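You operate a simulated robot arm through the tools that you are given. There is no shell and no other tool. Be economical: measure what you need, move in short steps, check, and stop when the job is done.

Carry out the task below with a simulated robot arm. There is one attempt and no reset: what you move stays moved.

Task
Put things in order on the top of the work bench. At the end: the silver steel block from the top of the work bench is on the brown carton; the green oil can from the top of the work bench stands on top of the yellow tape roll; the white filter from the top of the work bench stands on top of the yellow block; the brush from the top of the work bench stands where the white filter stood; whatever was shut is shut again. Leave all else as you found it, and nothing knocked over.
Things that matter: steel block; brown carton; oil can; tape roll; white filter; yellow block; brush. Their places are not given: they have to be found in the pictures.

It is judged by the outcome, as a careful person would: the job done as asked, and still so three seconds after it is handed in. It fails if anything else is knocked over, pushed out of place, dropped, spilled or broken.

Robot
A 7-joint arm with a two-finger parallel gripper, fixed in place. Base frame: the origin is at the foot of the arm, x ahead of it, y to its left, z up; the work surface is at about z = 880. Readings come in mm, degrees, newtons and seconds.
With the tool pointing down near the work surface it reaches from about 300 to 700 mm from the base axis. Its first joint turns from -66.0 to 66.0 degrees. Payload 1.57 kg.
Tool frame: the origin (TCP) lies between the finger pads and is the grasp point; the fingertips stand 30 mm ahead of it; z points along the fingers, y is the line along which they close. Largest opening 110 mm; finger width 24, thickness 12; the body of the gripper, 48 by 112 mm, starts 78 mm behind the TCP.
Orientation is told as [roll, pitch, yaw] about the base's x, y, z axes, in that order, counted from this pose: with the fingers straight down and closing along the base's y, the tool's x points along the base's -x, its y along +y and its z along -z.

Tools
- The arm moves only by the tool jog_arm. Its argument "series" is a list of rows, each a list of 7 numbers: the opening in per cent of the stroke, from 0 (shut) to 100 (fully open), then the shift along the tool's x, y, z in mm, then the turn, a rotation vector about the tool's x, y, z in degrees. In form: [[gripper, dx, dy, dz, wx, wy, wz], ...]. A call has 1 to 12 rows; each row is the pose to reach, as a shift and turn from the pose commanded when the call began, along the tool's axes at that moment. Each row takes 0.2 s and may step no farther than 50 mm and 8.6 degrees from the row before; otherwise, or with a gripper value out of range, the whole call is refused. A pose out of reach is approached as far as the arm can. The call stops where the force on the tool passes 40 N (or 10 N more than at its start, if that is more) or the arm is blocked; 0.2 s more then pass. The fingers move at their own pace (about 108 mm/s each) and stop on an object; they squeeze with about 43 N. The grip force told is the motor's: it shows also when the fingers shut on nothing. Time passes only in rows, and 0.2 s behind the last, so rows that repeat a pose let the fingers close. It gives the time, the measured TCP pose, the force on the tool (base axes), the opening and the grip force at its end, in the units of the frame above (readings bear some noise).
- Cameras (640 x 400 px; columns grow to the right, rows downward): "scene" is fixed at [198.6, -423.8, 1412.6]; the picture's right is [0.51, -0.86, 0.00], its down [-0.49, -0.29, -0.82] and it looks along [0.71, 0.42, -0.57] (base axes); focal length 249 px, centre (320, 200). "wrist" rides on the gripper at [-36, 0, -80] in the tool frame; the picture's right is [0.00, -1.00, 0.00], its down [0.97, 0.00, -0.24] and it looks along [0.24, 0.00, 0.97] (tool axes); focal length 218 px, centre (320, 200).
- snapshot(camera): a new picture of that camera. The clock stands still meanwhile.
- point_at(camera, pixels): for up to 12 pixels [column, row] of the newest picture of that camera ("zoom" is the newest enlarged one), the place [x, y, z] in the base frame of the surface seen there, good to about 2 mm, but the place of the scene camera against the robot may be out by one fixed shift of up to 25 mm in any direction. The clock stands still meanwhile.
- close_up(camera, box): a new picture of the part [left, top, right, bottom] of that camera's present view, enlarged. The clock stands still meanwhile.
- finish_job(): hands the job in; it is judged then, once.

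Work in short steps. Measure before you move; look again where a grasp or a placing could have gone wrong, and mend it. You have 80 turns and 34 pictures in all, those below and enlarged ones among them. Open the gripper and draw the arm clear of the work before you hand the job in, unless the task says otherwise; then end with one line.

The tools are called by a JSON object that holds its "method" and its "body". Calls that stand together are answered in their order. jog_arm: Moves the arm, as the interface text tells. Its arguments: {"type":"object","properties":{"series":{"type":"array"}},"required":["series"]} The other tools are called the same way: snapshot (camera) takes a picture; point_at (camera, pixels) gives the place of the surface under pixels of a picture; close_up (camera, box) takes an enlarged picture of a part of a camera's view; finish_job () hands the job in.

At the start:

```text
time_s: 0.0
tool_pos: [384.7, -227.0, 1239.0]
tcp_rot: [0.0, 0.0, 0.1]
force: [-0.4, -0.2, -0.1]
grip_width: 110.0
grip_force: 0.0
```

scene: 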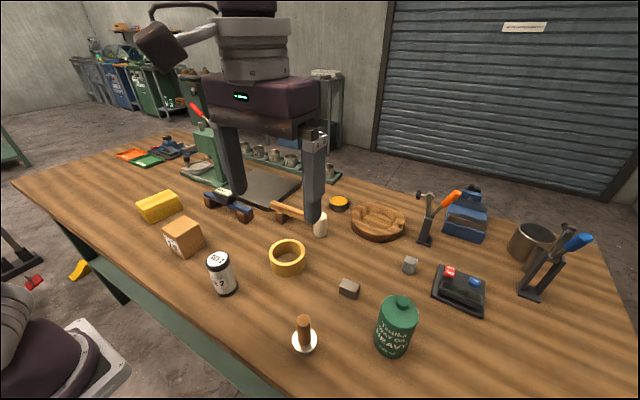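
wrist: 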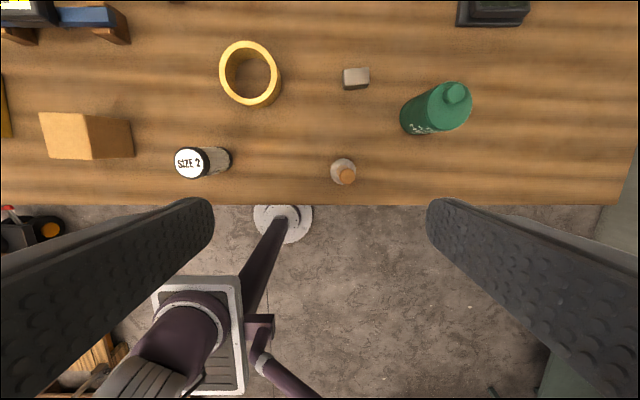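

I'll measure the main objects in both pictures and enlarge the scene to identify the steel block (two small grey blocks, near (349,288) and (410,264)).

{"method": "close_up", "body": {"camera": "scene", "box": [120, 180, 460, 390]}}

{"method": "point_at", "body": {"camera": "wrist", "pixels": [[356, 74], [454, 92], [404, 115], [229, 75], [273, 75], [250, 47], [252, 100], [188, 163], [346, 176], [65, 135], [110, 135], [343, 162]]}}

{"method": "point_at", "body": {"camera": "scene", "pixels": [[349, 283], [410, 259], [398, 302], [287, 244], [287, 268], [218, 259], [304, 320], [180, 228], [155, 200], [304, 350], [340, 199], [320, 225]]}}

```text
1.88 times, centred on (290, 285) of scene
```

zoom: 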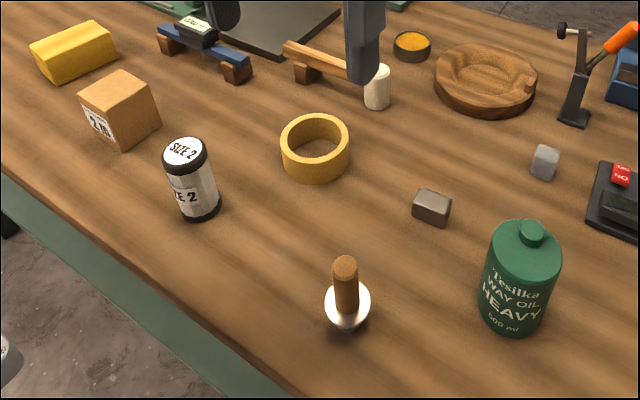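

```text
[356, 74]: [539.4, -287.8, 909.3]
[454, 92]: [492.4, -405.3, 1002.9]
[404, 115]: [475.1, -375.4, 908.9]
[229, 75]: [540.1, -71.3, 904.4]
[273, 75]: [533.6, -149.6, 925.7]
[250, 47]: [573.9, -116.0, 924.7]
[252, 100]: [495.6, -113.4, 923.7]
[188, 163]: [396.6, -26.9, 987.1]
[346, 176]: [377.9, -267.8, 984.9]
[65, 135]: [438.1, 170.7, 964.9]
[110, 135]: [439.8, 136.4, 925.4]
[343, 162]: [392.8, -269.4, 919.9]
```

```text
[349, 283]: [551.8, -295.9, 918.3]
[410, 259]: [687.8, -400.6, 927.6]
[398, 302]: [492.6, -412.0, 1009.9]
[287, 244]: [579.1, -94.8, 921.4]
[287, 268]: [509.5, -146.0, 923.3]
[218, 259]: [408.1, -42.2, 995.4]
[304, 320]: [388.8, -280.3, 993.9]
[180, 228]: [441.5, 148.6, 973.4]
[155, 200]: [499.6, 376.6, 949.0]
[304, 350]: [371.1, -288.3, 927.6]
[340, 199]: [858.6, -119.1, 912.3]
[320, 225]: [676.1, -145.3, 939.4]
```

I need a better look at the two grey blocks, the yellow block and the white cylinder candidates.

{"method": "close_up", "body": {"camera": "scene", "box": [325, 245, 435, 310]}}

{"method": "close_up", "body": {"camera": "scene", "box": [120, 170, 340, 300]}}

```text
5.82 times, centred on (380, 278) of scene
```

zoom: 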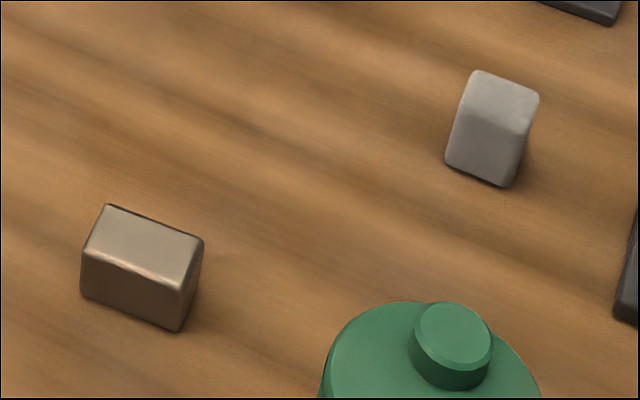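

```text
2.91 times, centred on (230, 235) of scene
```

zoom: 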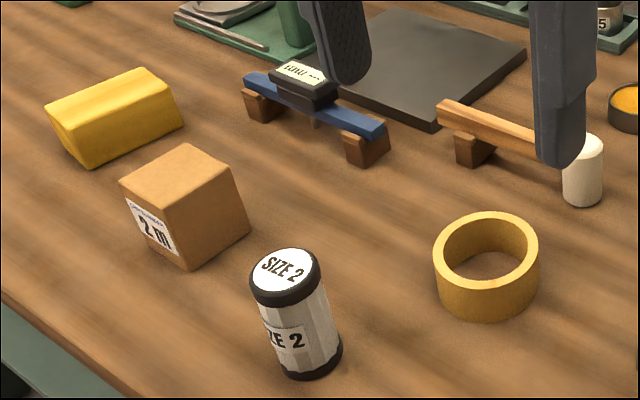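

The near block (scene (349,288)) is shiny metal, so it is the steel block; "SIZE 2" is the filter; the white cylinder at (320,225) is a mallet head. I move the wrist camera over the bench for a top view.

{"method": "jog_arm", "body": {"series": [[100, -30, 35, 0, 0, 0, 0], [100, -60, 70, 0, 0, 0, 0], [100, -85, 105, 0, 0, 0, 0], [100, -110, 140, 0, 0, 0, 0], [100, -110, 140, 0, 0, 0, 0]]}}

{"method": "snapshot", "body": {"camera": "wrist"}}

```text
time_s: 1.2
tool_pos: [492.9, -88.2, 1239.0]
tcp_rot: [0.0, 0.0, 0.0]
force: [-0.5, -0.7, 0.6]
grip_width: 110.0
grip_force: 0.1
```

```text
28 pictures are left
```

wrist: 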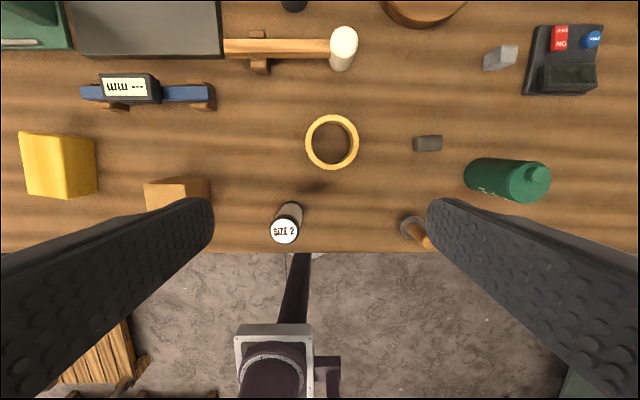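

The top view shows the roll at (332,142), steel block (427,143), can (510,180), filter (286,225), brush (415,232), yellow block (60,165). I measure their edges.

{"method": "point_at", "body": {"camera": "wrist", "pixels": [[309, 142], [355, 142], [332, 119], [332, 166], [416, 143], [440, 143], [428, 138], [428, 149], [286, 221], [286, 241], [273, 232], [297, 232]]}}

{"method": "point_at", "body": {"camera": "wrist", "pixels": [[24, 135], [60, 137], [68, 194], [31, 193], [45, 165], [80, 165], [538, 176], [528, 164], [528, 200], [512, 180], [470, 178], [150, 190]]}}

```text
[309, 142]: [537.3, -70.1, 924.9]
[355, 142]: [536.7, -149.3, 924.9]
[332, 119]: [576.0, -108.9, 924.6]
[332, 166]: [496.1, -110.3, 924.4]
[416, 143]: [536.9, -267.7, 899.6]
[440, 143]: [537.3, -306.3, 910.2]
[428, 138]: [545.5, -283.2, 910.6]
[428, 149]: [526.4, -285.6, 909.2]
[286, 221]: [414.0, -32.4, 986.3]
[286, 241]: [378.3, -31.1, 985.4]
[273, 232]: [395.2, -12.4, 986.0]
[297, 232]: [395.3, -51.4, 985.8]
```

```text
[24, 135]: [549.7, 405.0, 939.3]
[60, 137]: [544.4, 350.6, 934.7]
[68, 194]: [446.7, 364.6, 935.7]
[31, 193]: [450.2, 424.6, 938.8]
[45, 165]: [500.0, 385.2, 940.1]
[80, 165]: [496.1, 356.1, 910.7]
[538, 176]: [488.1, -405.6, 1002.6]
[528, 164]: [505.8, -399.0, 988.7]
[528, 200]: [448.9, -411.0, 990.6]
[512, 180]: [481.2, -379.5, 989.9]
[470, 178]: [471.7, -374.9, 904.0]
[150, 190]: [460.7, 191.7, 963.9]
```

Measured: roll centre (536.5,-110), top 925; filter centre (396,-31.5), top 986; steel block about (536,-287), top 910. I go above the steel block with a smaller opening and look.

{"method": "jog_arm", "body": {"series": [[60, -10, -40, 0, 0, 0, 0], [60, -20, -80, 0, 0, 0, 0], [60, -30, -120, 20, 0, 0, 0], [60, -41, -160, 45, 0, 0, 0], [60, -41, -185, 85, 0, 0, 0], [60, -41, -200, 130, 0, 0, 0], [60, -41, -200, 175, 0, 0, 0], [60, -41, -200, 215, 0, 0, 0], [60, -41, -200, 229, 0, 0, 0], [60, -41, -200, 229, 0, 0, 0]]}}

{"method": "snapshot", "body": {"camera": "wrist"}}

```text
time_s: 3.4
tool_pos: [535.3, -287.8, 1009.2]
tcp_rot: [0.0, 0.0, 0.1]
force: [0.9, 0.5, 0.1]
grip_width: 65.9
grip_force: 0.1
```

```text
27 pictures are left
```

wrist: 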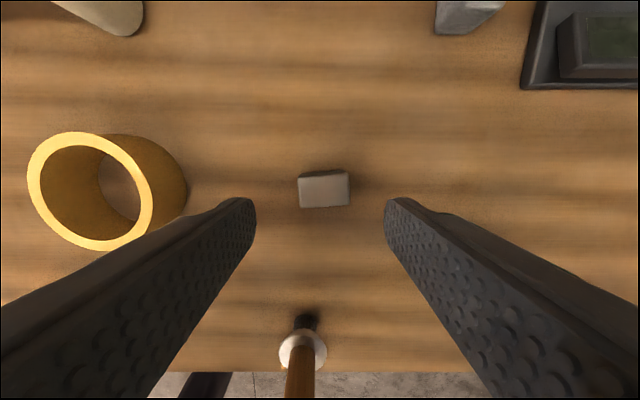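

The block is seen at (324,190), turned slightly. I measure its corners.

{"method": "point_at", "body": {"camera": "wrist", "pixels": [[301, 181], [346, 176], [303, 204], [347, 202], [324, 190], [320, 352], [285, 350], [303, 335], [298, 390]]}}

```text
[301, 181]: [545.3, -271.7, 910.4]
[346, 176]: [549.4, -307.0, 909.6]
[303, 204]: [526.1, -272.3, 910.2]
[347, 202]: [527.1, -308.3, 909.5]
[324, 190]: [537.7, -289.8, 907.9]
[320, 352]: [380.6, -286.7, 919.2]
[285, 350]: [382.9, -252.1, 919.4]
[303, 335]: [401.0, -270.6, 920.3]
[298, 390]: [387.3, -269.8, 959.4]
```

Block centre (537,-290), top 910, yaw about +4°. I lower, close and lift a little.

{"method": "jog_arm", "body": {"series": [[60, -1.3, -2.8, 30, 0, 0, -4], [60, -1.3, -2.8, 65, 0, 0, -4], [60, -1.3, -2.8, 85, 0, 0, -4], [60, -1.3, -2.8, 95, 0, 0, -4], [60, -1.3, -2.8, 95, 0, 0, -4], [20, -1.3, -2.8, 95, 0, 0, -4], [20, -1.3, -2.8, 95, 0, 0, -4], [20, -1.3, -2.8, 95, 0, 0, -4]]}}

```text
time_s: 5.2
tool_pos: [536.2, -290.9, 914.9]
tcp_rot: [0.0, 0.0, 4.0]
force: [-0.6, -0.1, 0.5]
grip_width: 43.2
grip_force: 43.0
```

Gripped at 43 mm. I lift and carry toward the carton, stopping short of it to look.

{"method": "jog_arm", "body": {"series": [[20, 0, 0, -20, 0, 0, 0], [20, 0, 0, -60, 0, 0, 0], [20, 0, 0, -105, 0, 0, 0], [20, 0, 0, -150, 0, 0, 0], [20, 10, 40, -185, 0, 0, 4], [20, 20, 85, -195, 0, 0, 4], [20, 30, 131, -195, 0, 0, 4], [20, 40, 177, -195, 0, 0, 4], [20, 50, 223, -195, 0, 0, 4], [20, 60, 269, -195, 0, 0, 4], [20, 71, 315, -195, 0, 0, 4], [20, 71, 350, -195, 0, 0, 4]]}}

{"method": "snapshot", "body": {"camera": "wrist"}}

```text
refused: row 5 steps farther than a row can; nothing moved
```

```text
26 pictures are left
```

wrist: 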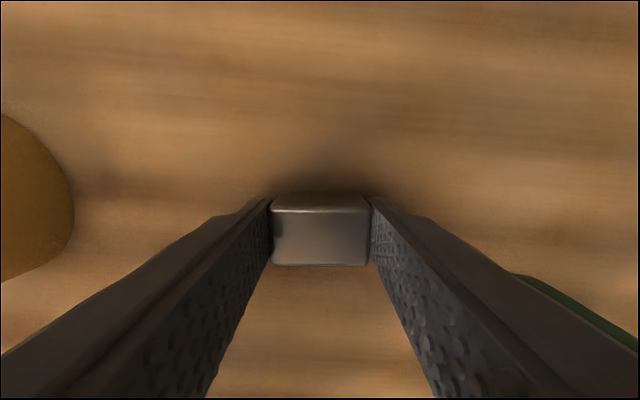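

Refused for one row that stepped too far; the picture shows the block held squarely. I repeat with shorter steps.

{"method": "jog_arm", "body": {"series": [[20, 0, 0, -20, 0, 0, 0], [20, 0, 0, -60, 0, 0, 0], [20, 0, 0, -105, 0, 0, 0], [20, 0, 0, -150, 0, 0, 0], [20, 10, 25, -185, 0, 0, 4], [20, 20, 70, -195, 0, 0, 4], [20, 30, 116, -195, 0, 0, 4], [20, 40, 162, -195, 0, 0, 4], [20, 50, 208, -195, 0, 0, 4], [20, 60, 254, -195, 0, 0, 4], [20, 71, 300, -195, 0, 0, 4], [20, 71, 345, -195, 0, 0, 4]]}}

{"method": "snapshot", "body": {"camera": "wrist"}}

```text
time_s: 7.8
tool_pos: [441.1, 45.8, 1110.0]
tcp_rot: [-0.1, 0.0, 0.0]
force: [0.5, 0.4, 0.1]
grip_width: 22.1
grip_force: 0.0
```

```text
25 pictures are left
```

wrist: 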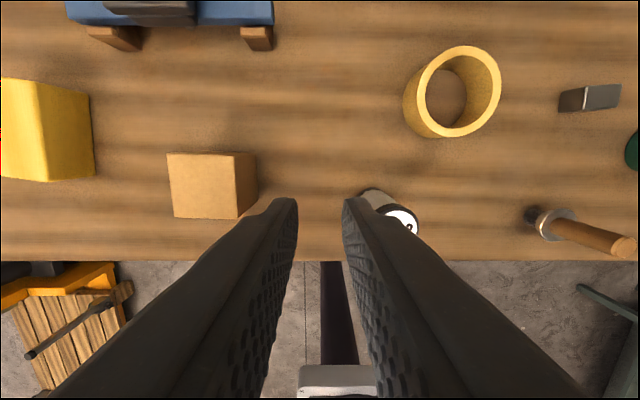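

The opening reads 22 mm with no force: the block slipped out and lies at about (590,98). I measure where it is, and the carton as well.

{"method": "close_up", "body": {"camera": "scene", "box": [300, 240, 460, 340]}}

{"method": "point_at", "body": {"camera": "wrist", "pixels": [[588, 90], [586, 108], [618, 86], [616, 105], [600, 97], [572, 100], [169, 156], [231, 158], [175, 214], [236, 216], [203, 186], [246, 180]]}}

```text
4.00 times, centred on (380, 290) of scene
```

zoom: 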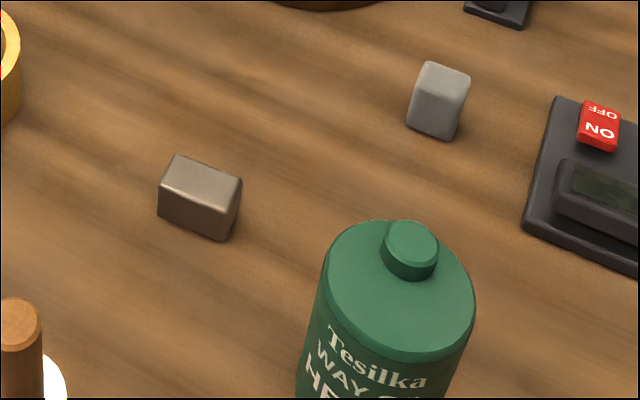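

```text
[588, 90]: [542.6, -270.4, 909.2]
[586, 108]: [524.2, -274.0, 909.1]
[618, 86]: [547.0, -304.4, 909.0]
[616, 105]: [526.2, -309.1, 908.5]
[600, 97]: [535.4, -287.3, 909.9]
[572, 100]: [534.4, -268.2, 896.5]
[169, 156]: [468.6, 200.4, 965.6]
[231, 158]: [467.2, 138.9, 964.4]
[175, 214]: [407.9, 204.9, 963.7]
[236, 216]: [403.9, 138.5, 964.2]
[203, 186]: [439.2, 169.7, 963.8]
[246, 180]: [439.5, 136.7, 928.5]
```

The block sits back at its old place (centre ≈(535,-289)), still upright; carton top is centred at (437,171), z 964. I'll regrasp across the block's narrow sides, so I return above it turning the tool by 85°.

{"method": "jog_arm", "body": {"series": [[45, -8.6, -30.5, 0, 0, 0, 7.7], [45, -17, -61, 0, 0, 0, 15.4], [45, -26, -91, 0, 0, 0, 23.1], [45, -34, -122, 0, 0, 0, 30.8], [45, -43, -152, 0, 0, 0, 38.5], [45, -52, -183, 0, 0, 0, 46.2], [45, -60, -213, 0, 0, 0, 54], [45, -69, -244, 0, 0, 0, 61.8], [45, -78, -274, 0, 0, 0, 69.6], [45, -86, -305, 0, 0, 0, 77.4], [45, -95, -335, 30, 0, 0, 85], [45, -95, -335, 70, 0, 0, 85]]}}

{"method": "snapshot", "body": {"camera": "wrist"}}

```text
time_s: 10.4
tool_pos: [537.0, -285.0, 1042.0]
tcp_rot: [0.1, 0.0, -85.1]
force: [-0.4, -0.8, 0.0]
grip_width: 49.3
grip_force: 0.1
```

```text
23 pictures are left
```

wrist: 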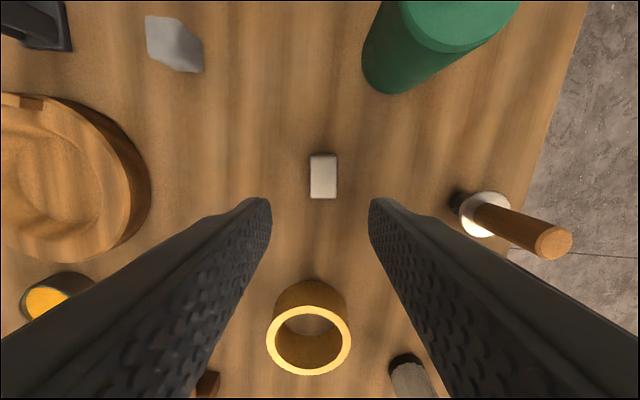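

The block now lies upright in the view at (323,176), nicely aligned with the tool. I measure it for the centre.

{"method": "point_at", "body": {"camera": "wrist", "pixels": [[312, 157], [334, 157], [313, 196], [334, 196], [323, 176]]}}

```text
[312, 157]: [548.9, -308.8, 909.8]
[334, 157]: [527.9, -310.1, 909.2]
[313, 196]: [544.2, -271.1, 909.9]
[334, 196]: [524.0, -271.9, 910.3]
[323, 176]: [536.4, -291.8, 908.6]
```

Centre ≈(536.3,-290.5). I descend part-way and settle to read the exact pose.

{"method": "jog_arm", "body": {"series": [[45, 0, 0, 40, 0, 0, 0], [45, 0, 0, 80, 0, 0, 0], [45, 0, 0, 80, 0, 0, 0], [45, 0, 0, 80, 0, 0, 0]]}}

```text
time_s: 11.4
tool_pos: [536.0, -283.5, 962.5]
tcp_rot: [0.0, 0.0, -84.9]
force: [-0.2, -0.5, 0.5]
grip_width: 49.5
grip_force: 0.1
```

Settled at (536,-283.5,962). I shift 7 mm, go down 49 mm, close fully commanded, and lift slowly 20 mm to test the hold.

{"method": "jog_arm", "body": {"series": [[45, -7, -0.3, 20, 0, 0, 0], [45, -7, -0.3, 40, 0, 0, 0], [45, -7, -0.3, 49, 0, 0, 0], [45, -7, -0.3, 49, 0, 0, 0], [0, -7, -0.3, 49, 0, 0, 0], [0, -7, -0.3, 49, 0, 0, 0], [0, -7, -0.3, 49, 0, 0, 0], [0, -7, -0.3, 49, 0, 0, 0], [0, -7, -0.3, 46, 0, 0, 0], [0, -7, -0.3, 40, 0, 0, 0], [0, -7, -0.3, 30, 0, 0, 0], [0, -7, -0.3, 30, 0, 0, 0]]}}

```text
time_s: 14.0
tool_pos: [538.3, -292.9, 930.1]
tcp_rot: [-0.1, 0.0, -84.9]
force: [-0.1, -0.4, -1.7]
grip_width: 27.4
grip_force: 38.1
```

Held at 27 mm with about 2 N of weight. I raise it to about z 1060 at moderate speed.

{"method": "jog_arm", "body": {"series": [[0, 0, 0, -15, 0, 0, 0], [0, 0, 0, -35, 0, 0, 0], [0, 0, 0, -60, 0, 0, 0], [0, 0, 0, -85, 0, 0, 0], [0, 0, 0, -110, 0, 0, 0], [0, 0, 0, -130, 0, 0, 0], [0, 15, -2, -130, 0, 0, 0], [0, 40, -5, -130, 0, 0, 0], [0, 70, -9, -130, 0, 0, 0], [0, 105, -13, -130, 0, 0, 0], [0, 140, -17.5, -130, 0, 0, 0], [0, 140, -17.5, -130, 0, 0, 0]]}}

```text
time_s: 16.6
tool_pos: [505.7, -156.2, 1059.2]
tcp_rot: [0.0, 0.0, -85.0]
force: [0.0, 0.4, -3.0]
grip_width: 27.5
grip_force: 38.2
```

Still held. On to above the carton (437,171).

{"method": "jog_arm", "body": {"series": [[0, 15, -2, 0, 0, 0, 0], [0, 45, -6, 0, 0, 0, 0], [0, 85, -11, 0, 0, 0, 0], [0, 125, -16, 0, 0, 0, 0], [0, 165, -21, 0, 0, 0, 0], [0, 205, -26, 0, 0, 0, 0], [0, 245, -31, 0, 0, 0, 0], [0, 280, -35, 0, 0, 0, 0], [0, 310, -39, 0, 0, 0, 0], [0, 328, -41, 0, 0, 0, 0], [0, 328, -41, 0, 0, 0, 0]]}}

{"method": "snapshot", "body": {"camera": "wrist"}}

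```text
time_s: 19.0
tool_pos: [437.7, 169.0, 1059.9]
tcp_rot: [0.0, 0.0, -85.0]
force: [1.2, -0.6, -3.1]
grip_width: 27.8
grip_force: 37.6
```

```text
22 pictures are left
```

wrist: 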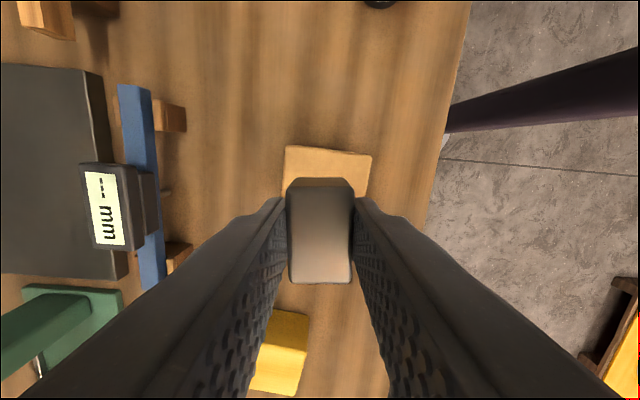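

The block hangs over the carton. Its underside is ~31 mm below the TCP, carton top 964.5, so I lower to TCP ≈996, release and withdraw.

{"method": "jog_arm", "body": {"series": [[0, 0, 0, 20, 0, 0, 0], [0, 0, 0, 40, 0, 0, 0], [0, 0, 0, 54, 0, 0, 0], [0, 0, 0, 60, 0, 0, 0], [0, 0, 0, 62.5, 0, 0, 0], [0, 0, 0, 63.5, 0, 0, 0], [0, 0, 0, 63.5, 0, 0, 0]]}}

```text
time_s: 20.6
tool_pos: [437.6, 169.2, 997.3]
tcp_rot: [0.0, 0.0, -84.9]
force: [-1.3, -0.9, 3.1]
grip_width: 27.6
grip_force: 37.7
```

The vertical force rose from -3 to +3 N: contact. I open and go up.

{"method": "jog_arm", "body": {"series": [[30, 0, 0, 0, 0, 0, 0], [45, 0, 0, 0, 0, 0, 0], [45, 0, 0, 0, 0, 0, 0], [45, 0, 0, -20, 0, 0, 0], [45, 0, 0, -60, 0, 0, 0], [45, 0, 0, -100, 0, 0, 0], [45, 0, 0, -145, 0, 0, 0], [45, 0, 0, -180, 0, 0, 0], [45, 0, 0, -180, 0, 0, 0]]}}

{"method": "close_up", "body": {"camera": "scene", "box": [120, 170, 340, 300]}}

```text
time_s: 22.6
tool_pos: [438.1, 170.3, 1179.0]
tcp_rot: [0.0, 0.1, -84.9]
force: [0.4, 0.1, 0.0]
grip_width: 49.9
grip_force: 0.1
```

```text
2.91 times, centred on (230, 235) of scene
```

zoom: 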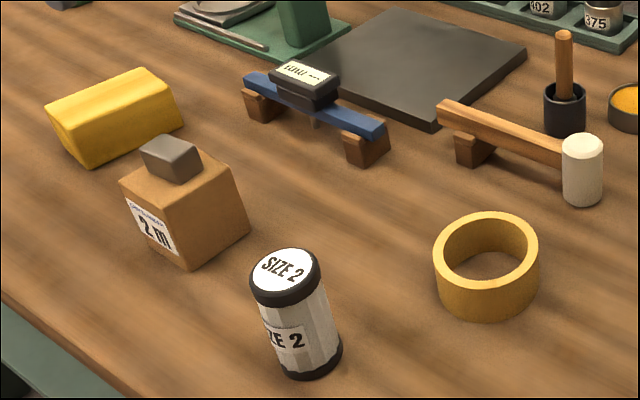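

Block sits on the carton. A second handled thing stands in a black cup near (565,90) of the zoom, so I check which is the brush.

{"method": "close_up", "body": {"camera": "scene", "box": [285, 170, 365, 220]}}

{"method": "close_up", "body": {"camera": "scene", "box": [264, 305, 344, 365]}}

```text
8.00 times, centred on (325, 195) of scene
```

zoom: 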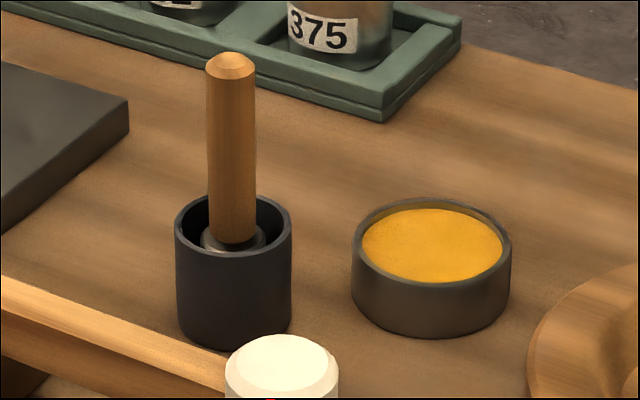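

```text
6.67 times, centred on (304, 335) of scene
```

zoom: 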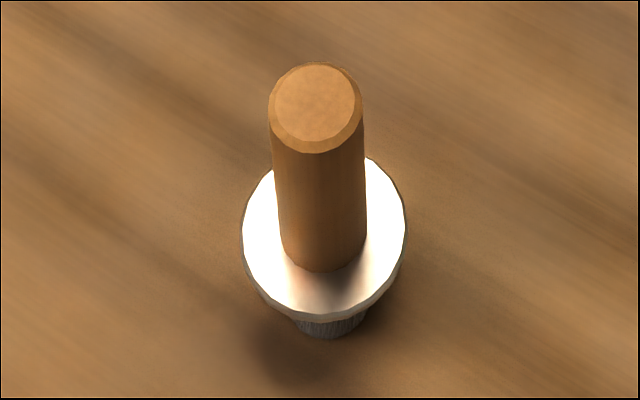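

The near one (304,335) has bristles under a metal ferrule: that is the brush. Next the oil can: I swing toward it at height, turning the tool back to yaw 0.

{"method": "jog_arm", "body": {"series": [[100, -41.8, -0.1, 0, 0, 0, -7.08], [100, -83.6, -0.3, 0, 0, 0, -14.17], [100, -125.4, -0.4, 0, 0, 0, -21.25], [100, -167.2, -0.6, 0, 0, 0, -28.33], [100, -209, -0.7, 0, 0, 0, -35.4], [100, -250.8, -0.9, 0, 0, 0, -42.5], [100, -292.7, -1, 0, 0, 0, -49.6], [100, -334.5, -1.1, 0, 0, 0, -56.7], [100, -376.3, -1.3, 0, 0, 0, -63.75], [100, -418.1, -1.4, 0, 0, 0, -70.8], [100, -460, -1.6, 0, 0, 0, -78], [100, -501.7, -1.7, 0, 0, 0, -85]]}}

{"method": "jog_arm", "body": {"series": [[100, 0, -30, 0, 0, 0, 0], [100, 0, -50, 0, 0, 0, 0], [100, 0, -50, 0, 0, 0, 0], [100, 0, -50, 0, 0, 0, 0]]}}

{"method": "snapshot", "body": {"camera": "wrist"}}

```text
time_s: 25.2
tool_pos: [481.0, -333.0, 1175.9]
tcp_rot: [0.1, 0.1, 0.2]
force: [-0.3, 0.1, -0.2]
grip_width: 110.2
grip_force: 0.1
```

```text
time_s: 26.2
tool_pos: [462.5, -365.0, 1165.1]
tcp_rot: [0.0, -0.1, 0.1]
force: [-0.6, -0.3, -0.8]
grip_width: 110.1
grip_force: 0.0
out of reach, approached as far as the arm can: row 1, 2, 3, 4
```

```text
18 pictures are left
```

wrist: 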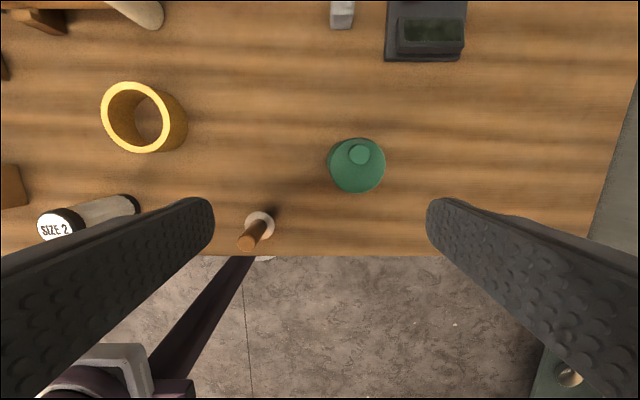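

Out of reach at this height; the tool stopped at (462,-365,1165). The can is well seen at (356,166), its cap off-centre at (360,154). I measure its rim.

{"method": "point_at", "body": {"camera": "wrist", "pixels": [[360, 154], [332, 168], [383, 168], [357, 190], [358, 142], [357, 178], [340, 152], [375, 152], [340, 182], [376, 182], [245, 242], [250, 224]]}}

```text
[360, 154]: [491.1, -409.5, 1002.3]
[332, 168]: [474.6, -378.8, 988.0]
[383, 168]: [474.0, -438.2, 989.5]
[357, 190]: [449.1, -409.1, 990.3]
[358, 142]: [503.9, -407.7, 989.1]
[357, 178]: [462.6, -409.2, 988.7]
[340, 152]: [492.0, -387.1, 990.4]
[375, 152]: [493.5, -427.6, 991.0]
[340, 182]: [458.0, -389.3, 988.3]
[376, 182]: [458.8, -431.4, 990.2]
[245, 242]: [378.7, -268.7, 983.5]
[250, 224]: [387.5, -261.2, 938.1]
```

Can centre ≈(476,-408.5), diameter ≈62, top 990. I first descend to about z 1065 and read the pose, since the commanded pose may differ.

{"method": "jog_arm", "body": {"series": [[100, 0, 0, 30, 0, 0, 0], [100, 0, 0, 65, 0, 0, 0], [100, 0, 0, 100, 0, 0, 0], [100, 0, 0, 100, 0, 0, 0], [100, 0, 0, 100, 0, 0, 0]]}}

```text
time_s: 27.4
tool_pos: [462.3, -365.8, 1065.5]
tcp_rot: [0.1, 0.0, 0.1]
force: [-0.2, -0.2, -0.1]
grip_width: 110.1
grip_force: 0.0
```

Now centred move: 13.7 mm in x, -42.7 in y, then down to z ≈ 936.

{"method": "jog_arm", "body": {"series": [[100, -7, -21, 0, 0, 0, 0], [100, -13.7, -42.7, 0, 0, 0, 0], [100, -13.7, -42.7, 5, 0, 0, 0], [100, -13.7, -42.7, 5, 0, 0, 0]]}}

{"method": "snapshot", "body": {"camera": "wrist"}}

```text
time_s: 28.4
tool_pos: [476.3, -406.9, 1060.7]
tcp_rot: [0.1, 0.0, -0.1]
force: [0.3, -0.7, 0.2]
grip_width: 109.9
grip_force: 0.1
```

```text
17 pictures are left
```

wrist: 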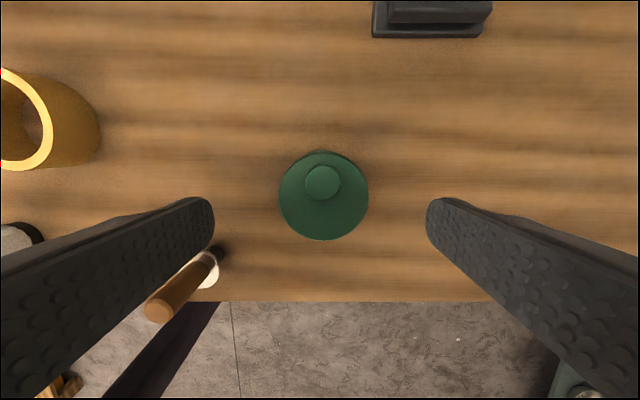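

The can (323,196) is centred between the fingers. I descend and grip, then test-lift 15 mm.

{"method": "jog_arm", "body": {"series": [[100, 0, 0, 40, 0, 0, 0], [100, 0, 0, 80, 0, 0, 0], [100, 0, 0, 110, 0, 0, 0], [100, 0, 0, 125, 0, 0, 0], [100, 0, 0, 125, 0, 0, 0], [40, 0, 0, 125, 0, 0, 0], [0, 0, 0, 125, 0, 0, 0], [0, 0, 0, 125, 0, 0, 0], [0, 0, 0, 125, 0, 0, 0], [0, 0, 0, 121, 0, 0, 0], [0, 0, 0, 112, 0, 0, 0], [0, 0, 0, 112, 0, 0, 0]]}}

```text
time_s: 31.0
tool_pos: [475.3, -407.3, 949.6]
tcp_rot: [0.0, 0.0, 0.0]
force: [0.1, -0.2, -3.9]
grip_width: 65.4
grip_force: 43.2
```

The can is held (65 mm, 3.9 N). I lift to z ≈1040 and carry it toward the roll at (536.5,-110).

{"method": "jog_arm", "body": {"series": [[0, 0, 0, -20, 0, 0, 0], [0, 0, 0, -50, 0, 0, 0], [0, 0, 0, -80, 0, 0, 0], [0, 0, 0, -92, 0, 0, 0], [0, -4, 20, -92, 0, 0, 0], [0, -12, 58, -92, 0, 0, 0], [0, -20, 98, -92, 0, 0, 0], [0, -28, 138, -92, 0, 0, 0], [0, -36, 178, -92, 0, 0, 0], [0, -44, 218, -92, 0, 0, 0], [0, -50, 248, -92, 0, 0, 0], [0, -50, 248, -92, 0, 0, 0]]}}

{"method": "jog_arm", "body": {"series": [[0, -4, 20, 0, 0, 0, 0], [0, -10.5, 49, 0, 0, 0, 0], [0, -10.5, 49, 0, 0, 0, 0], [0, -10.5, 49, 0, 0, 0, 0]]}}

{"method": "snapshot", "body": {"camera": "wrist"}}

```text
time_s: 33.6
tool_pos: [525.8, -158.3, 1040.6]
tcp_rot: [0.0, 0.0, -0.1]
force: [0.0, -0.5, -6.1]
grip_width: 65.5
grip_force: 42.9
```

```text
time_s: 34.6
tool_pos: [538.5, -111.4, 1041.6]
tcp_rot: [0.0, 0.0, 0.1]
force: [0.3, -1.4, -5.0]
grip_width: 65.7
grip_force: 43.4
```

```text
16 pictures are left
```

wrist: 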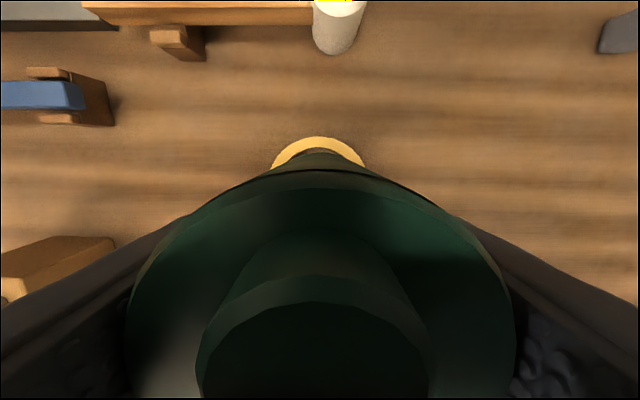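

The roll's arc peeks out evenly at (319,150). I check can position in hand before lowering.

{"method": "point_at", "body": {"camera": "wrist", "pixels": [[318, 142], [315, 174], [135, 300], [510, 300], [315, 360], [290, 150], [346, 150]]}}

```text
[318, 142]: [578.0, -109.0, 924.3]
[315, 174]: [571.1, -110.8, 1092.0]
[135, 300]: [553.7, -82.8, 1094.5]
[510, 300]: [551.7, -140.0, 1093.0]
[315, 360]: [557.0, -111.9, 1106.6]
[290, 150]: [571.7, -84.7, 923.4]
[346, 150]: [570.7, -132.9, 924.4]
```

The can's centre is about (539,-111); I correct 2.5 mm in x and 1.3 in y and lower until light contact.

{"method": "jog_arm", "body": {"series": [[0, 2.5, 1.3, 15, 0, 0, 0], [0, 2.5, 1.3, 35, 0, 0, 0], [0, 2.5, 1.3, 50, 0, 0, 0], [0, 2.5, 1.3, 56, 0, 0, 0], [0, 2.5, 1.3, 58, 0, 0, 0], [0, 2.5, 1.3, 59, 0, 0, 0], [0, 2.5, 1.3, 59, 0, 0, 0]]}}

```text
time_s: 36.2
tool_pos: [535.1, -109.8, 982.6]
tcp_rot: [0.0, -0.1, 0.0]
force: [-1.3, 1.9, 8.4]
grip_width: 65.4
grip_force: 43.0
```

Force went from -5 to +8 N: the can rests on the roll. I open and rise.

{"method": "jog_arm", "body": {"series": [[75, 0, 0, 0, 0, 0, 0], [85, 0, 0, 0, 0, 0, 0], [85, 0, 0, 0, 0, 0, 0], [85, 0, 0, -20, 0, 0, 0], [85, 0, 0, -60, 0, 0, 0], [85, 0, 0, -105, 0, 0, 0], [85, 0, 0, -150, 0, 0, 0], [85, 0, 0, -150, 0, 0, 0]]}}

{"method": "snapshot", "body": {"camera": "scene"}}

```text
time_s: 38.0
tool_pos: [535.5, -111.1, 1130.9]
tcp_rot: [0.0, 0.0, 0.0]
force: [-0.7, -0.6, 0.3]
grip_width: 93.4
grip_force: 0.0
```

```text
15 pictures are left
```

scene: 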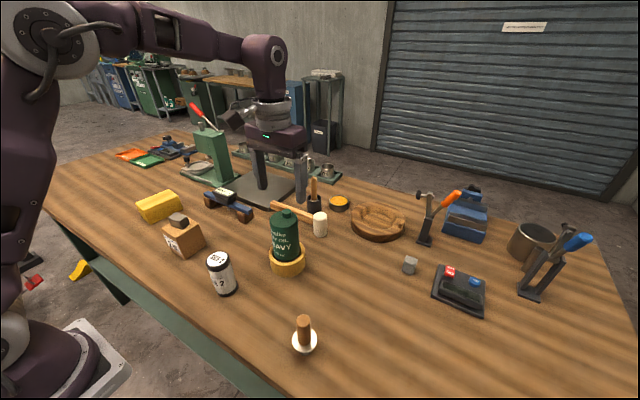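

Can stands on the roll. Next the filter at (396,-31.5): I move above it at height and look.

{"method": "jog_arm", "body": {"series": [[85, 35, 20, 0, 0, 0, 0], [85, 75, 40, 0, 0, 0, 0], [85, 110, 60, 0, 0, 0, 0], [85, 140, 78.5, 0, 0, 0, 0], [85, 140, 78.5, 40, 0, 0, 0], [85, 140, 78.5, 70, 0, 0, 0], [85, 140, 78.5, 70, 0, 0, 0], [85, 140, 78.5, 70, 0, 0, 0]]}}

{"method": "snapshot", "body": {"camera": "wrist"}}

```text
time_s: 39.8
tool_pos: [396.0, -31.8, 1061.3]
tcp_rot: [0.0, 0.0, 0.0]
force: [0.1, 0.5, 0.8]
grip_width: 93.4
grip_force: 0.0
```

```text
14 pictures are left
```

wrist: 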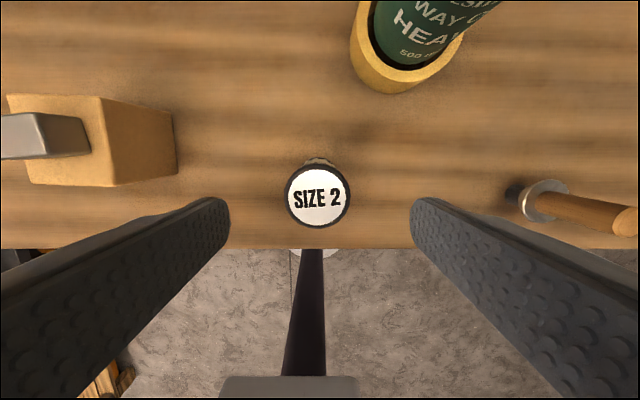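

Filter centred at (318,196). I measure its rim, plus the brush.

{"method": "point_at", "body": {"camera": "wrist", "pixels": [[287, 196], [349, 196], [318, 167], [318, 226], [318, 196], [524, 198], [545, 183], [545, 218], [560, 193], [631, 222], [3, 180]]}}

```text
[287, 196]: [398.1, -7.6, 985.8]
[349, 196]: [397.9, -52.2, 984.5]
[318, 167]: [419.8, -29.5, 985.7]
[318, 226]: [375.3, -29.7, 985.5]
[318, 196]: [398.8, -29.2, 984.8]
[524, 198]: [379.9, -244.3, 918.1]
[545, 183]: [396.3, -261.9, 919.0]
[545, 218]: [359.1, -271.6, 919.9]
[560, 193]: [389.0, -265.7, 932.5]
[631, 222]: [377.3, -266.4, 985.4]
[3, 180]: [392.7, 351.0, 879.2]
```

Filter centre (397.6,-29.8), diameter ≈46. I descend to z ≈940, grip and test-lift.

{"method": "jog_arm", "body": {"series": [[85, -1.6, 1.8, 35, 0, 0, 0], [85, -1.6, 1.8, 75, 0, 0, 0], [85, -1.6, 1.8, 105, 0, 0, 0], [85, -1.6, 1.8, 121, 0, 0, 0], [85, -1.6, 1.8, 121, 0, 0, 0], [40, -1.6, 1.8, 121, 0, 0, 0], [0, -1.6, 1.8, 121, 0, 0, 0], [0, -1.6, 1.8, 121, 0, 0, 0], [0, -1.6, 1.8, 121, 0, 0, 0], [0, -1.6, 1.8, 117, 0, 0, 0], [0, -1.6, 1.8, 108, 0, 0, 0], [0, -1.6, 1.8, 108, 0, 0, 0]]}}

```text
time_s: 42.4
tool_pos: [395.8, -30.8, 954.6]
tcp_rot: [0.0, 0.0, 0.0]
force: [0.6, -1.2, -0.4]
grip_width: 49.0
grip_force: 43.1
```

Gripped at 49 mm. I lift slowly to z ≈1110 and check with a picture.

{"method": "jog_arm", "body": {"series": [[0, 0, 0, -15, 0, 0, 0], [0, 0, 0, -40, 0, 0, 0], [0, 0, 0, -70, 0, 0, 0], [0, 0, 0, -100, 0, 0, 0], [0, 0, 0, -130, 0, 0, 0], [0, 0, 0, -150, 0, 0, 0], [0, -6, 15, -155, 0, 0, 0], [0, -12, 45, -155, 0, 0, 0], [0, -20, 75, -155, 0, 0, 0], [0, -25, 100, -155, 0, 0, 0], [0, -25, 100, -155, 0, 0, 0]]}}

{"method": "snapshot", "body": {"camera": "wrist"}}

```text
time_s: 44.8
tool_pos: [420.4, 69.7, 1109.0]
tcp_rot: [0.1, 0.0, 0.1]
force: [0.0, 0.3, -0.8]
grip_width: 48.7
grip_force: 43.1
```

```text
13 pictures are left
```

wrist: 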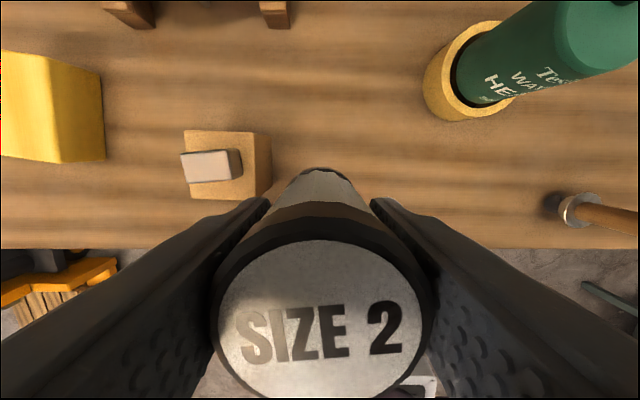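

Held upright. I carry it over toward the yellow block at (498,386), lowering as reach grows.

{"method": "jog_arm", "body": {"series": [[0, -5, 20, 0, 0, 0, 0], [0, -14, 57, 0, 0, 0, 0], [0, -24, 97, 0, 0, 0, 0], [0, -34, 137, 0, 0, 0, 0], [0, -44, 177, 0, 0, 0, 0], [0, -53, 215, 10, 0, 0, 0], [0, -62, 250, 30, 0, 0, 0], [0, -70, 285, 50, 0, 0, 0], [0, -75, 305, 59, 0, 0, 0], [0, -77.5, 316, 59, 0, 0, 0], [0, -77.5, 316, 59, 0, 0, 0], [0, -77.5, 316, 59, 0, 0, 0]]}}

{"method": "snapshot", "body": {"camera": "wrist"}}

{"method": "close_up", "body": {"camera": "scene", "box": [100, 130, 240, 240]}}

```text
time_s: 47.4
tool_pos: [499.0, 385.7, 1048.7]
tcp_rot: [0.0, 0.0, 0.0]
force: [0.7, -0.3, -1.2]
grip_width: 48.9
grip_force: 43.4
```

```text
12 pictures are left
```

wrist: 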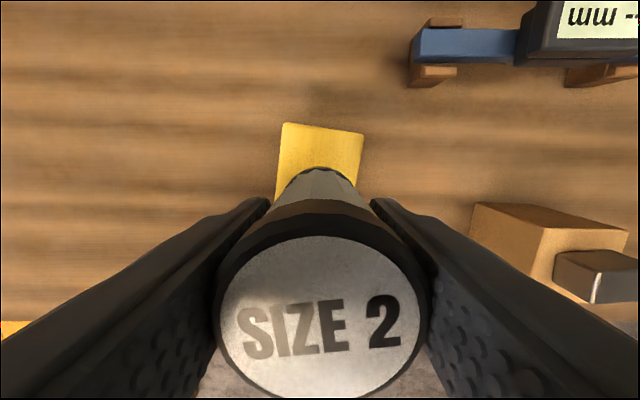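

```text
3.64 times, centred on (170, 185) of scene
```

zoom: 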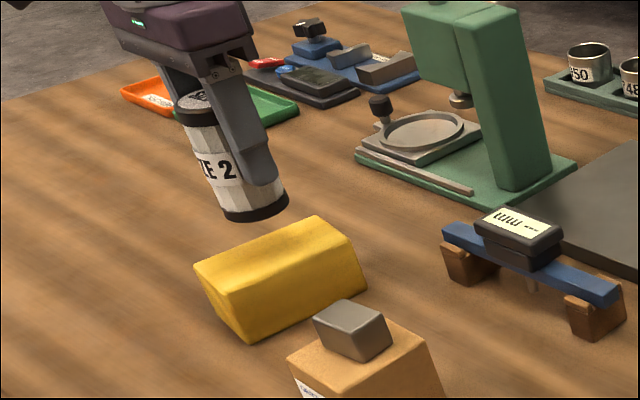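

I check whether the yellow block's top is flat and where its edges are, in both pictures.

{"method": "point_at", "body": {"camera": "zoom", "pixels": [[203, 268], [312, 223], [350, 262], [240, 290], [255, 262], [280, 255], [300, 245], [320, 260], [270, 275], [290, 285]]}}

{"method": "point_at", "body": {"camera": "wrist", "pixels": [[285, 126], [361, 135], [320, 145], [283, 165], [354, 172], [278, 190], [358, 185]]}}

```text
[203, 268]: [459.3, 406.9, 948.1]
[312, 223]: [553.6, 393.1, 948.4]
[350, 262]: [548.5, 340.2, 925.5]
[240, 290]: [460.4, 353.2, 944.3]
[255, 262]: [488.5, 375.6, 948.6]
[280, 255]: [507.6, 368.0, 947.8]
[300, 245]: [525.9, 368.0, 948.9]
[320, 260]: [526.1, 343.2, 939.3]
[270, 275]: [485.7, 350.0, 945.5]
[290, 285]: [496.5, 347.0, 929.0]
```

```text
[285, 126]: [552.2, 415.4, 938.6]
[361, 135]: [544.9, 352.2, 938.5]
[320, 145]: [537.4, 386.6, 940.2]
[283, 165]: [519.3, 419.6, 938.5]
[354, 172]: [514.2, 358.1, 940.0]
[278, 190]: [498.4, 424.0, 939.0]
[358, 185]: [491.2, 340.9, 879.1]
```

Top is flat at z ≈939.5, centre ≈(498,390). I correct 4 mm in y and lower to contact (TCP ≈1000).

{"method": "jog_arm", "body": {"series": [[0, 0.5, 4, 15, 0, 0, 0], [0, 0.5, 4, 32, 0, 0, 0], [0, 0.5, 4, 43, 0, 0, 0], [0, 0.5, 4, 47, 0, 0, 0], [0, 0.5, 4, 48.5, 0, 0, 0], [0, 0.5, 4, 49.5, 0, 0, 0], [0, 0.5, 4, 49.5, 0, 0, 0]]}}

```text
time_s: 49.0
tool_pos: [497.9, 390.2, 1002.0]
tcp_rot: [0.1, -0.1, 0.0]
force: [0.3, -3.7, 34.7]
grip_width: 48.9
grip_force: 43.0
```

Pressing with 35 N is a bit much; I back off until light, then check.

{"method": "jog_arm", "body": {"series": [[0, 0, 0, -1, 0, 0, 0], [0, 0, 0, -1.5, 0, 0, 0], [0, 0, 0, -1.5, 0, 0, 0]]}}

```text
time_s: 49.8
tool_pos: [496.4, 390.4, 1001.1]
tcp_rot: [0.1, 0.0, 0.1]
force: [6.4, 2.9, 16.7]
grip_width: 48.8
grip_force: 42.9
```

Still 17 N; one more millimetre up, then open and rise straight.

{"method": "jog_arm", "body": {"series": [[0, 0, 0, -0.8, 0, 0, 0], [0, 0, 0, -0.8, 0, 0, 0], [55, 0, 0, -0.8, 0, 0, 0], [70, 0, 0, -0.8, 0, 0, 0], [70, 0, 0, -0.8, 0, 0, 0], [70, 0, 0, -20, 0, 0, 0], [70, 0, 0, -50, 0, 0, 0], [70, 0, 0, -75, 0, 0, 0], [70, 0, 0, -75, 0, 0, 0]]}}

{"method": "close_up", "body": {"camera": "scene", "box": [100, 130, 240, 240]}}

```text
time_s: 51.8
tool_pos: [496.6, 390.0, 1075.4]
tcp_rot: [0.0, 0.0, 0.0]
force: [0.2, -0.2, -0.1]
grip_width: 76.8
grip_force: 0.1
```

```text
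3.64 times, centred on (170, 185) of scene
```

zoom: 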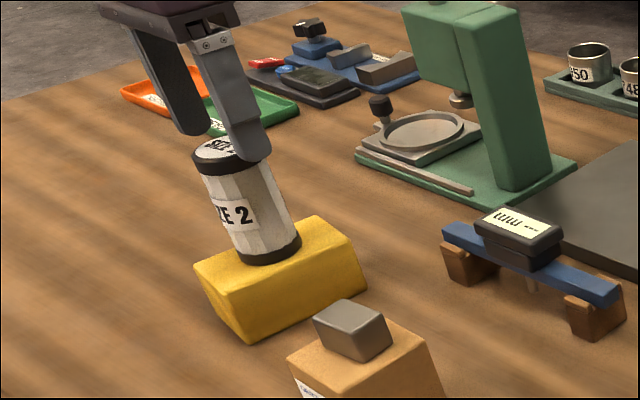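

The filter stands on the yellow block. I draw up and back, then swing toward the brush at about (385,-266).

{"method": "jog_arm", "body": {"series": [[70, 0, 0, -12, 0, 0, 0], [70, 25, 0, -20, 0, 0, 0], [70, 55, -25, -30, 0, 0, 0], [70, 80, -60, -45, 0, 0, 0], [70, 100, -100, -50, 0, 0, 0], [70, 112, -145, -50, 0, 0, 0], [70, 112, -193, -50, 0, 0, 0], [70, 112, -241, -50, 0, 0, 0], [70, 112, -289, -50, 0, 0, 0], [70, 112, -337, -50, 0, 0, 0], [70, 112, -385, -50, 0, 0, 0], [70, 112, -433, -50, 0, 0, 0]]}}

{"method": "jog_arm", "body": {"series": [[70, 0, -48, 0, 0, 0, 0], [70, 0, -96, 0, 0, 0, 0], [70, 0, -144, 0, 0, 0, 0], [70, 0, -192, 0, 0, 0, 0], [70, 0, -224, 20, 0, 0, 0], [70, 0, -224, 60, 0, 0, 0], [70, 0, -224, 65, 0, 0, 0], [70, 0, -224, 65, 0, 0, 0]]}}

{"method": "snapshot", "body": {"camera": "wrist"}}

```text
time_s: 54.4
tool_pos: [385.1, -44.7, 1125.1]
tcp_rot: [0.0, 0.0, 0.1]
force: [0.1, 0.0, -0.4]
grip_width: 77.1
grip_force: 0.1
```

```text
time_s: 56.2
tool_pos: [385.6, -267.5, 1061.3]
tcp_rot: [0.0, 0.0, 0.1]
force: [-0.4, -1.1, -0.4]
grip_width: 76.9
grip_force: 0.2
```

```text
9 pictures are left
```

wrist: 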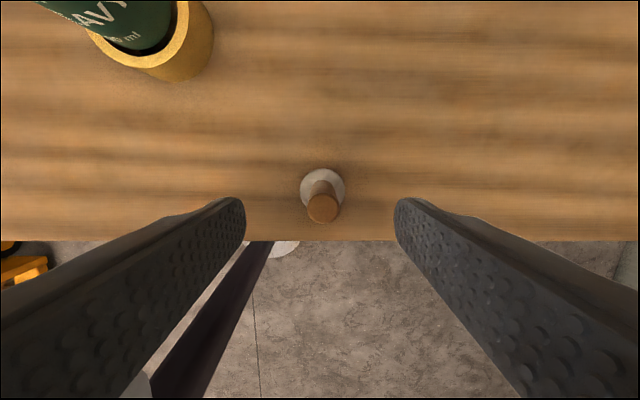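

Handle top is at (322,208), ferrule at (322,188). I measure them.

{"method": "point_at", "body": {"camera": "wrist", "pixels": [[322, 208], [308, 208], [336, 208], [322, 222], [302, 188], [343, 188], [322, 172], [322, 190], [322, 160]]}}

```text
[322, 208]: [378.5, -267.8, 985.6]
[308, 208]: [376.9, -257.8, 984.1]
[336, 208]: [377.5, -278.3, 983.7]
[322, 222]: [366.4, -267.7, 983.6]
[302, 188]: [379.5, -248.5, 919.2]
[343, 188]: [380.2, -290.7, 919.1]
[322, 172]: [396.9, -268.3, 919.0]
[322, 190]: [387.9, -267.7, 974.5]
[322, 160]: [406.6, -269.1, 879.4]
```

Handle centre (378,-268), ferrule top 919. I grip the handle with the tips just above the ferrule (TCP ≈957) and test-lift.

{"method": "jog_arm", "body": {"series": [[70, 7.2, -0.7, 10, 0, 0, 0], [70, 7.2, -0.7, 50, 0, 0, 0], [70, 7.2, -0.7, 85, 0, 0, 0], [70, 7.2, -0.7, 103, 0, 0, 0], [70, 7.2, -0.7, 103, 0, 0, 0], [35, 7.2, -0.7, 103, 0, 0, 0], [0, 7.2, -0.7, 103, 0, 0, 0], [0, 7.2, -0.7, 103, 0, 0, 0], [0, 7.2, -0.7, 103, 0, 0, 0], [0, 7.2, -0.7, 99, 0, 0, 0], [0, 7.2, -0.7, 88, 0, 0, 0], [0, 7.2, -0.7, 88, 0, 0, 0]]}}

```text
time_s: 58.8
tool_pos: [377.7, -267.8, 973.4]
tcp_rot: [0.0, 0.0, 0.0]
force: [-0.2, -0.6, -0.4]
grip_width: 23.5
grip_force: 36.5
```

Held at 23.5 mm. I lift 40 mm more and carry it to the filter's old place (397,-30.5).

{"method": "jog_arm", "body": {"series": [[0, 0, 0, -20, 0, 0, 0], [0, 0, 0, -40, 0, 0, 0], [0, -2, 20, -40, 0, 0, 0], [0, -5, 55, -40, 0, 0, 0], [0, -8, 95, -40, 0, 0, 0], [0, -11, 135, -40, 0, 0, 0], [0, -14, 175, -40, 0, 0, 0], [0, -17, 210, -40, 0, 0, 0], [0, -19.3, 230, -40, 0, 0, 0], [0, -19.3, 237.5, -40, 0, 0, 0], [0, -19.3, 237.5, -40, 0, 0, 0], [0, -19.3, 237.5, -40, 0, 0, 0]]}}

{"method": "snapshot", "body": {"camera": "wrist"}}

```text
time_s: 61.4
tool_pos: [399.1, -29.8, 1012.2]
tcp_rot: [0.0, -0.1, 0.2]
force: [0.4, 0.3, 0.3]
grip_width: 23.5
grip_force: 36.0
```

```text
8 pictures are left
```

wrist: 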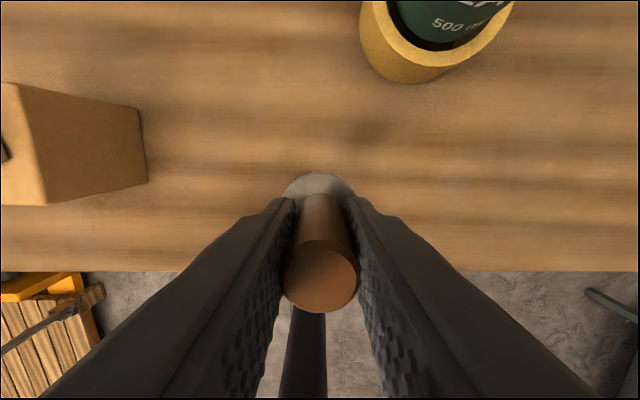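

The brush hangs upright. I lower it to the grasp height (dz ≈54.5).

{"method": "jog_arm", "body": {"series": [[0, 0.5, 0, 20, 0, 0, 0], [0, 0.5, 0, 40, 0, 0, 0], [0, 0.5, 0, 50, 0, 0, 0], [0, 0.5, 0, 53, 0, 0, 0], [0, 0.5, 0, 54, 0, 0, 0], [0, 0.5, 0, 54.3, 0, 0, 0], [0, 0.5, 0, 54.3, 0, 0, 0]]}}

```text
time_s: 63.0
tool_pos: [398.4, -30.2, 959.2]
tcp_rot: [-0.1, -0.2, 0.1]
force: [2.0, 0.2, 31.6]
grip_width: 23.5
grip_force: 35.5
```

Contact with 32 N; I back off about 1.5 mm and read again.

{"method": "jog_arm", "body": {"series": [[0, 0, 0, -0.8, 0, 0, 0], [0, 0, 0, -1.6, 0, 0, 0], [0, 0, 0, -1.6, 0, 0, 0]]}}

```text
time_s: 63.8
tool_pos: [397.5, -28.7, 960.7]
tcp_rot: [0.1, -0.1, 0.0]
force: [-0.3, 0.6, -0.2]
grip_width: 23.6
grip_force: 36.0
```

Force is now zero; I go down 0.7 mm, open, and rise.

{"method": "jog_arm", "body": {"series": [[0, 0, 0, 0.7, 0, 0, 0], [0, 0, 0, 0.7, 0, 0, 0], [25, 0, 0, 0.7, 0, 0, 0], [50, 0, 0, 0.7, 0, 0, 0], [50, 0, 0, 0.7, 0, 0, 0], [50, 0, 0, -20, 0, 0, 0], [50, 0, 0, -60, 0, 0, 0], [50, 0, 0, -105, 0, 0, 0], [50, 0, 0, -150, 0, 0, 0], [50, 0, 0, -190, 0, 0, 0], [50, 0, 0, -190, 0, 0, 0]]}}

{"method": "snapshot", "body": {"camera": "scene"}}

{"method": "snapshot", "body": {"camera": "wrist"}}

```text
time_s: 66.2
tool_pos: [396.1, -30.0, 1152.5]
tcp_rot: [0.0, 0.1, 0.1]
force: [-0.3, 0.1, 0.3]
grip_width: 55.0
grip_force: 0.0
```

```text
7 pictures are left
```

scene: 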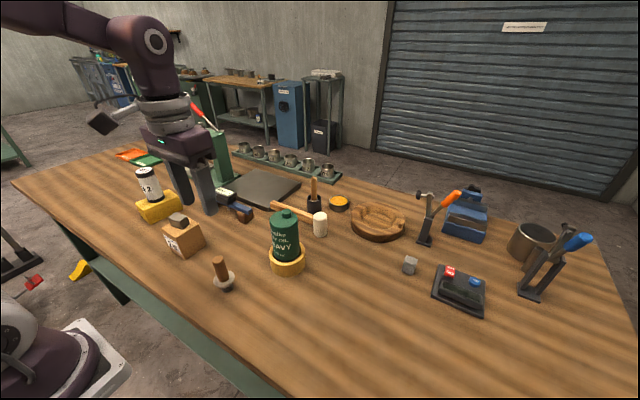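

```text
6 pictures are left
```

wrist: 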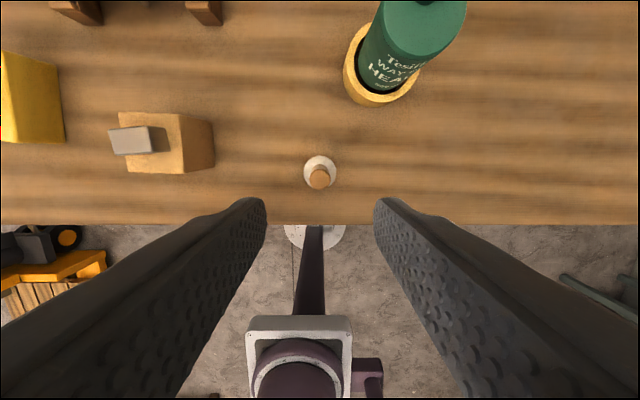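

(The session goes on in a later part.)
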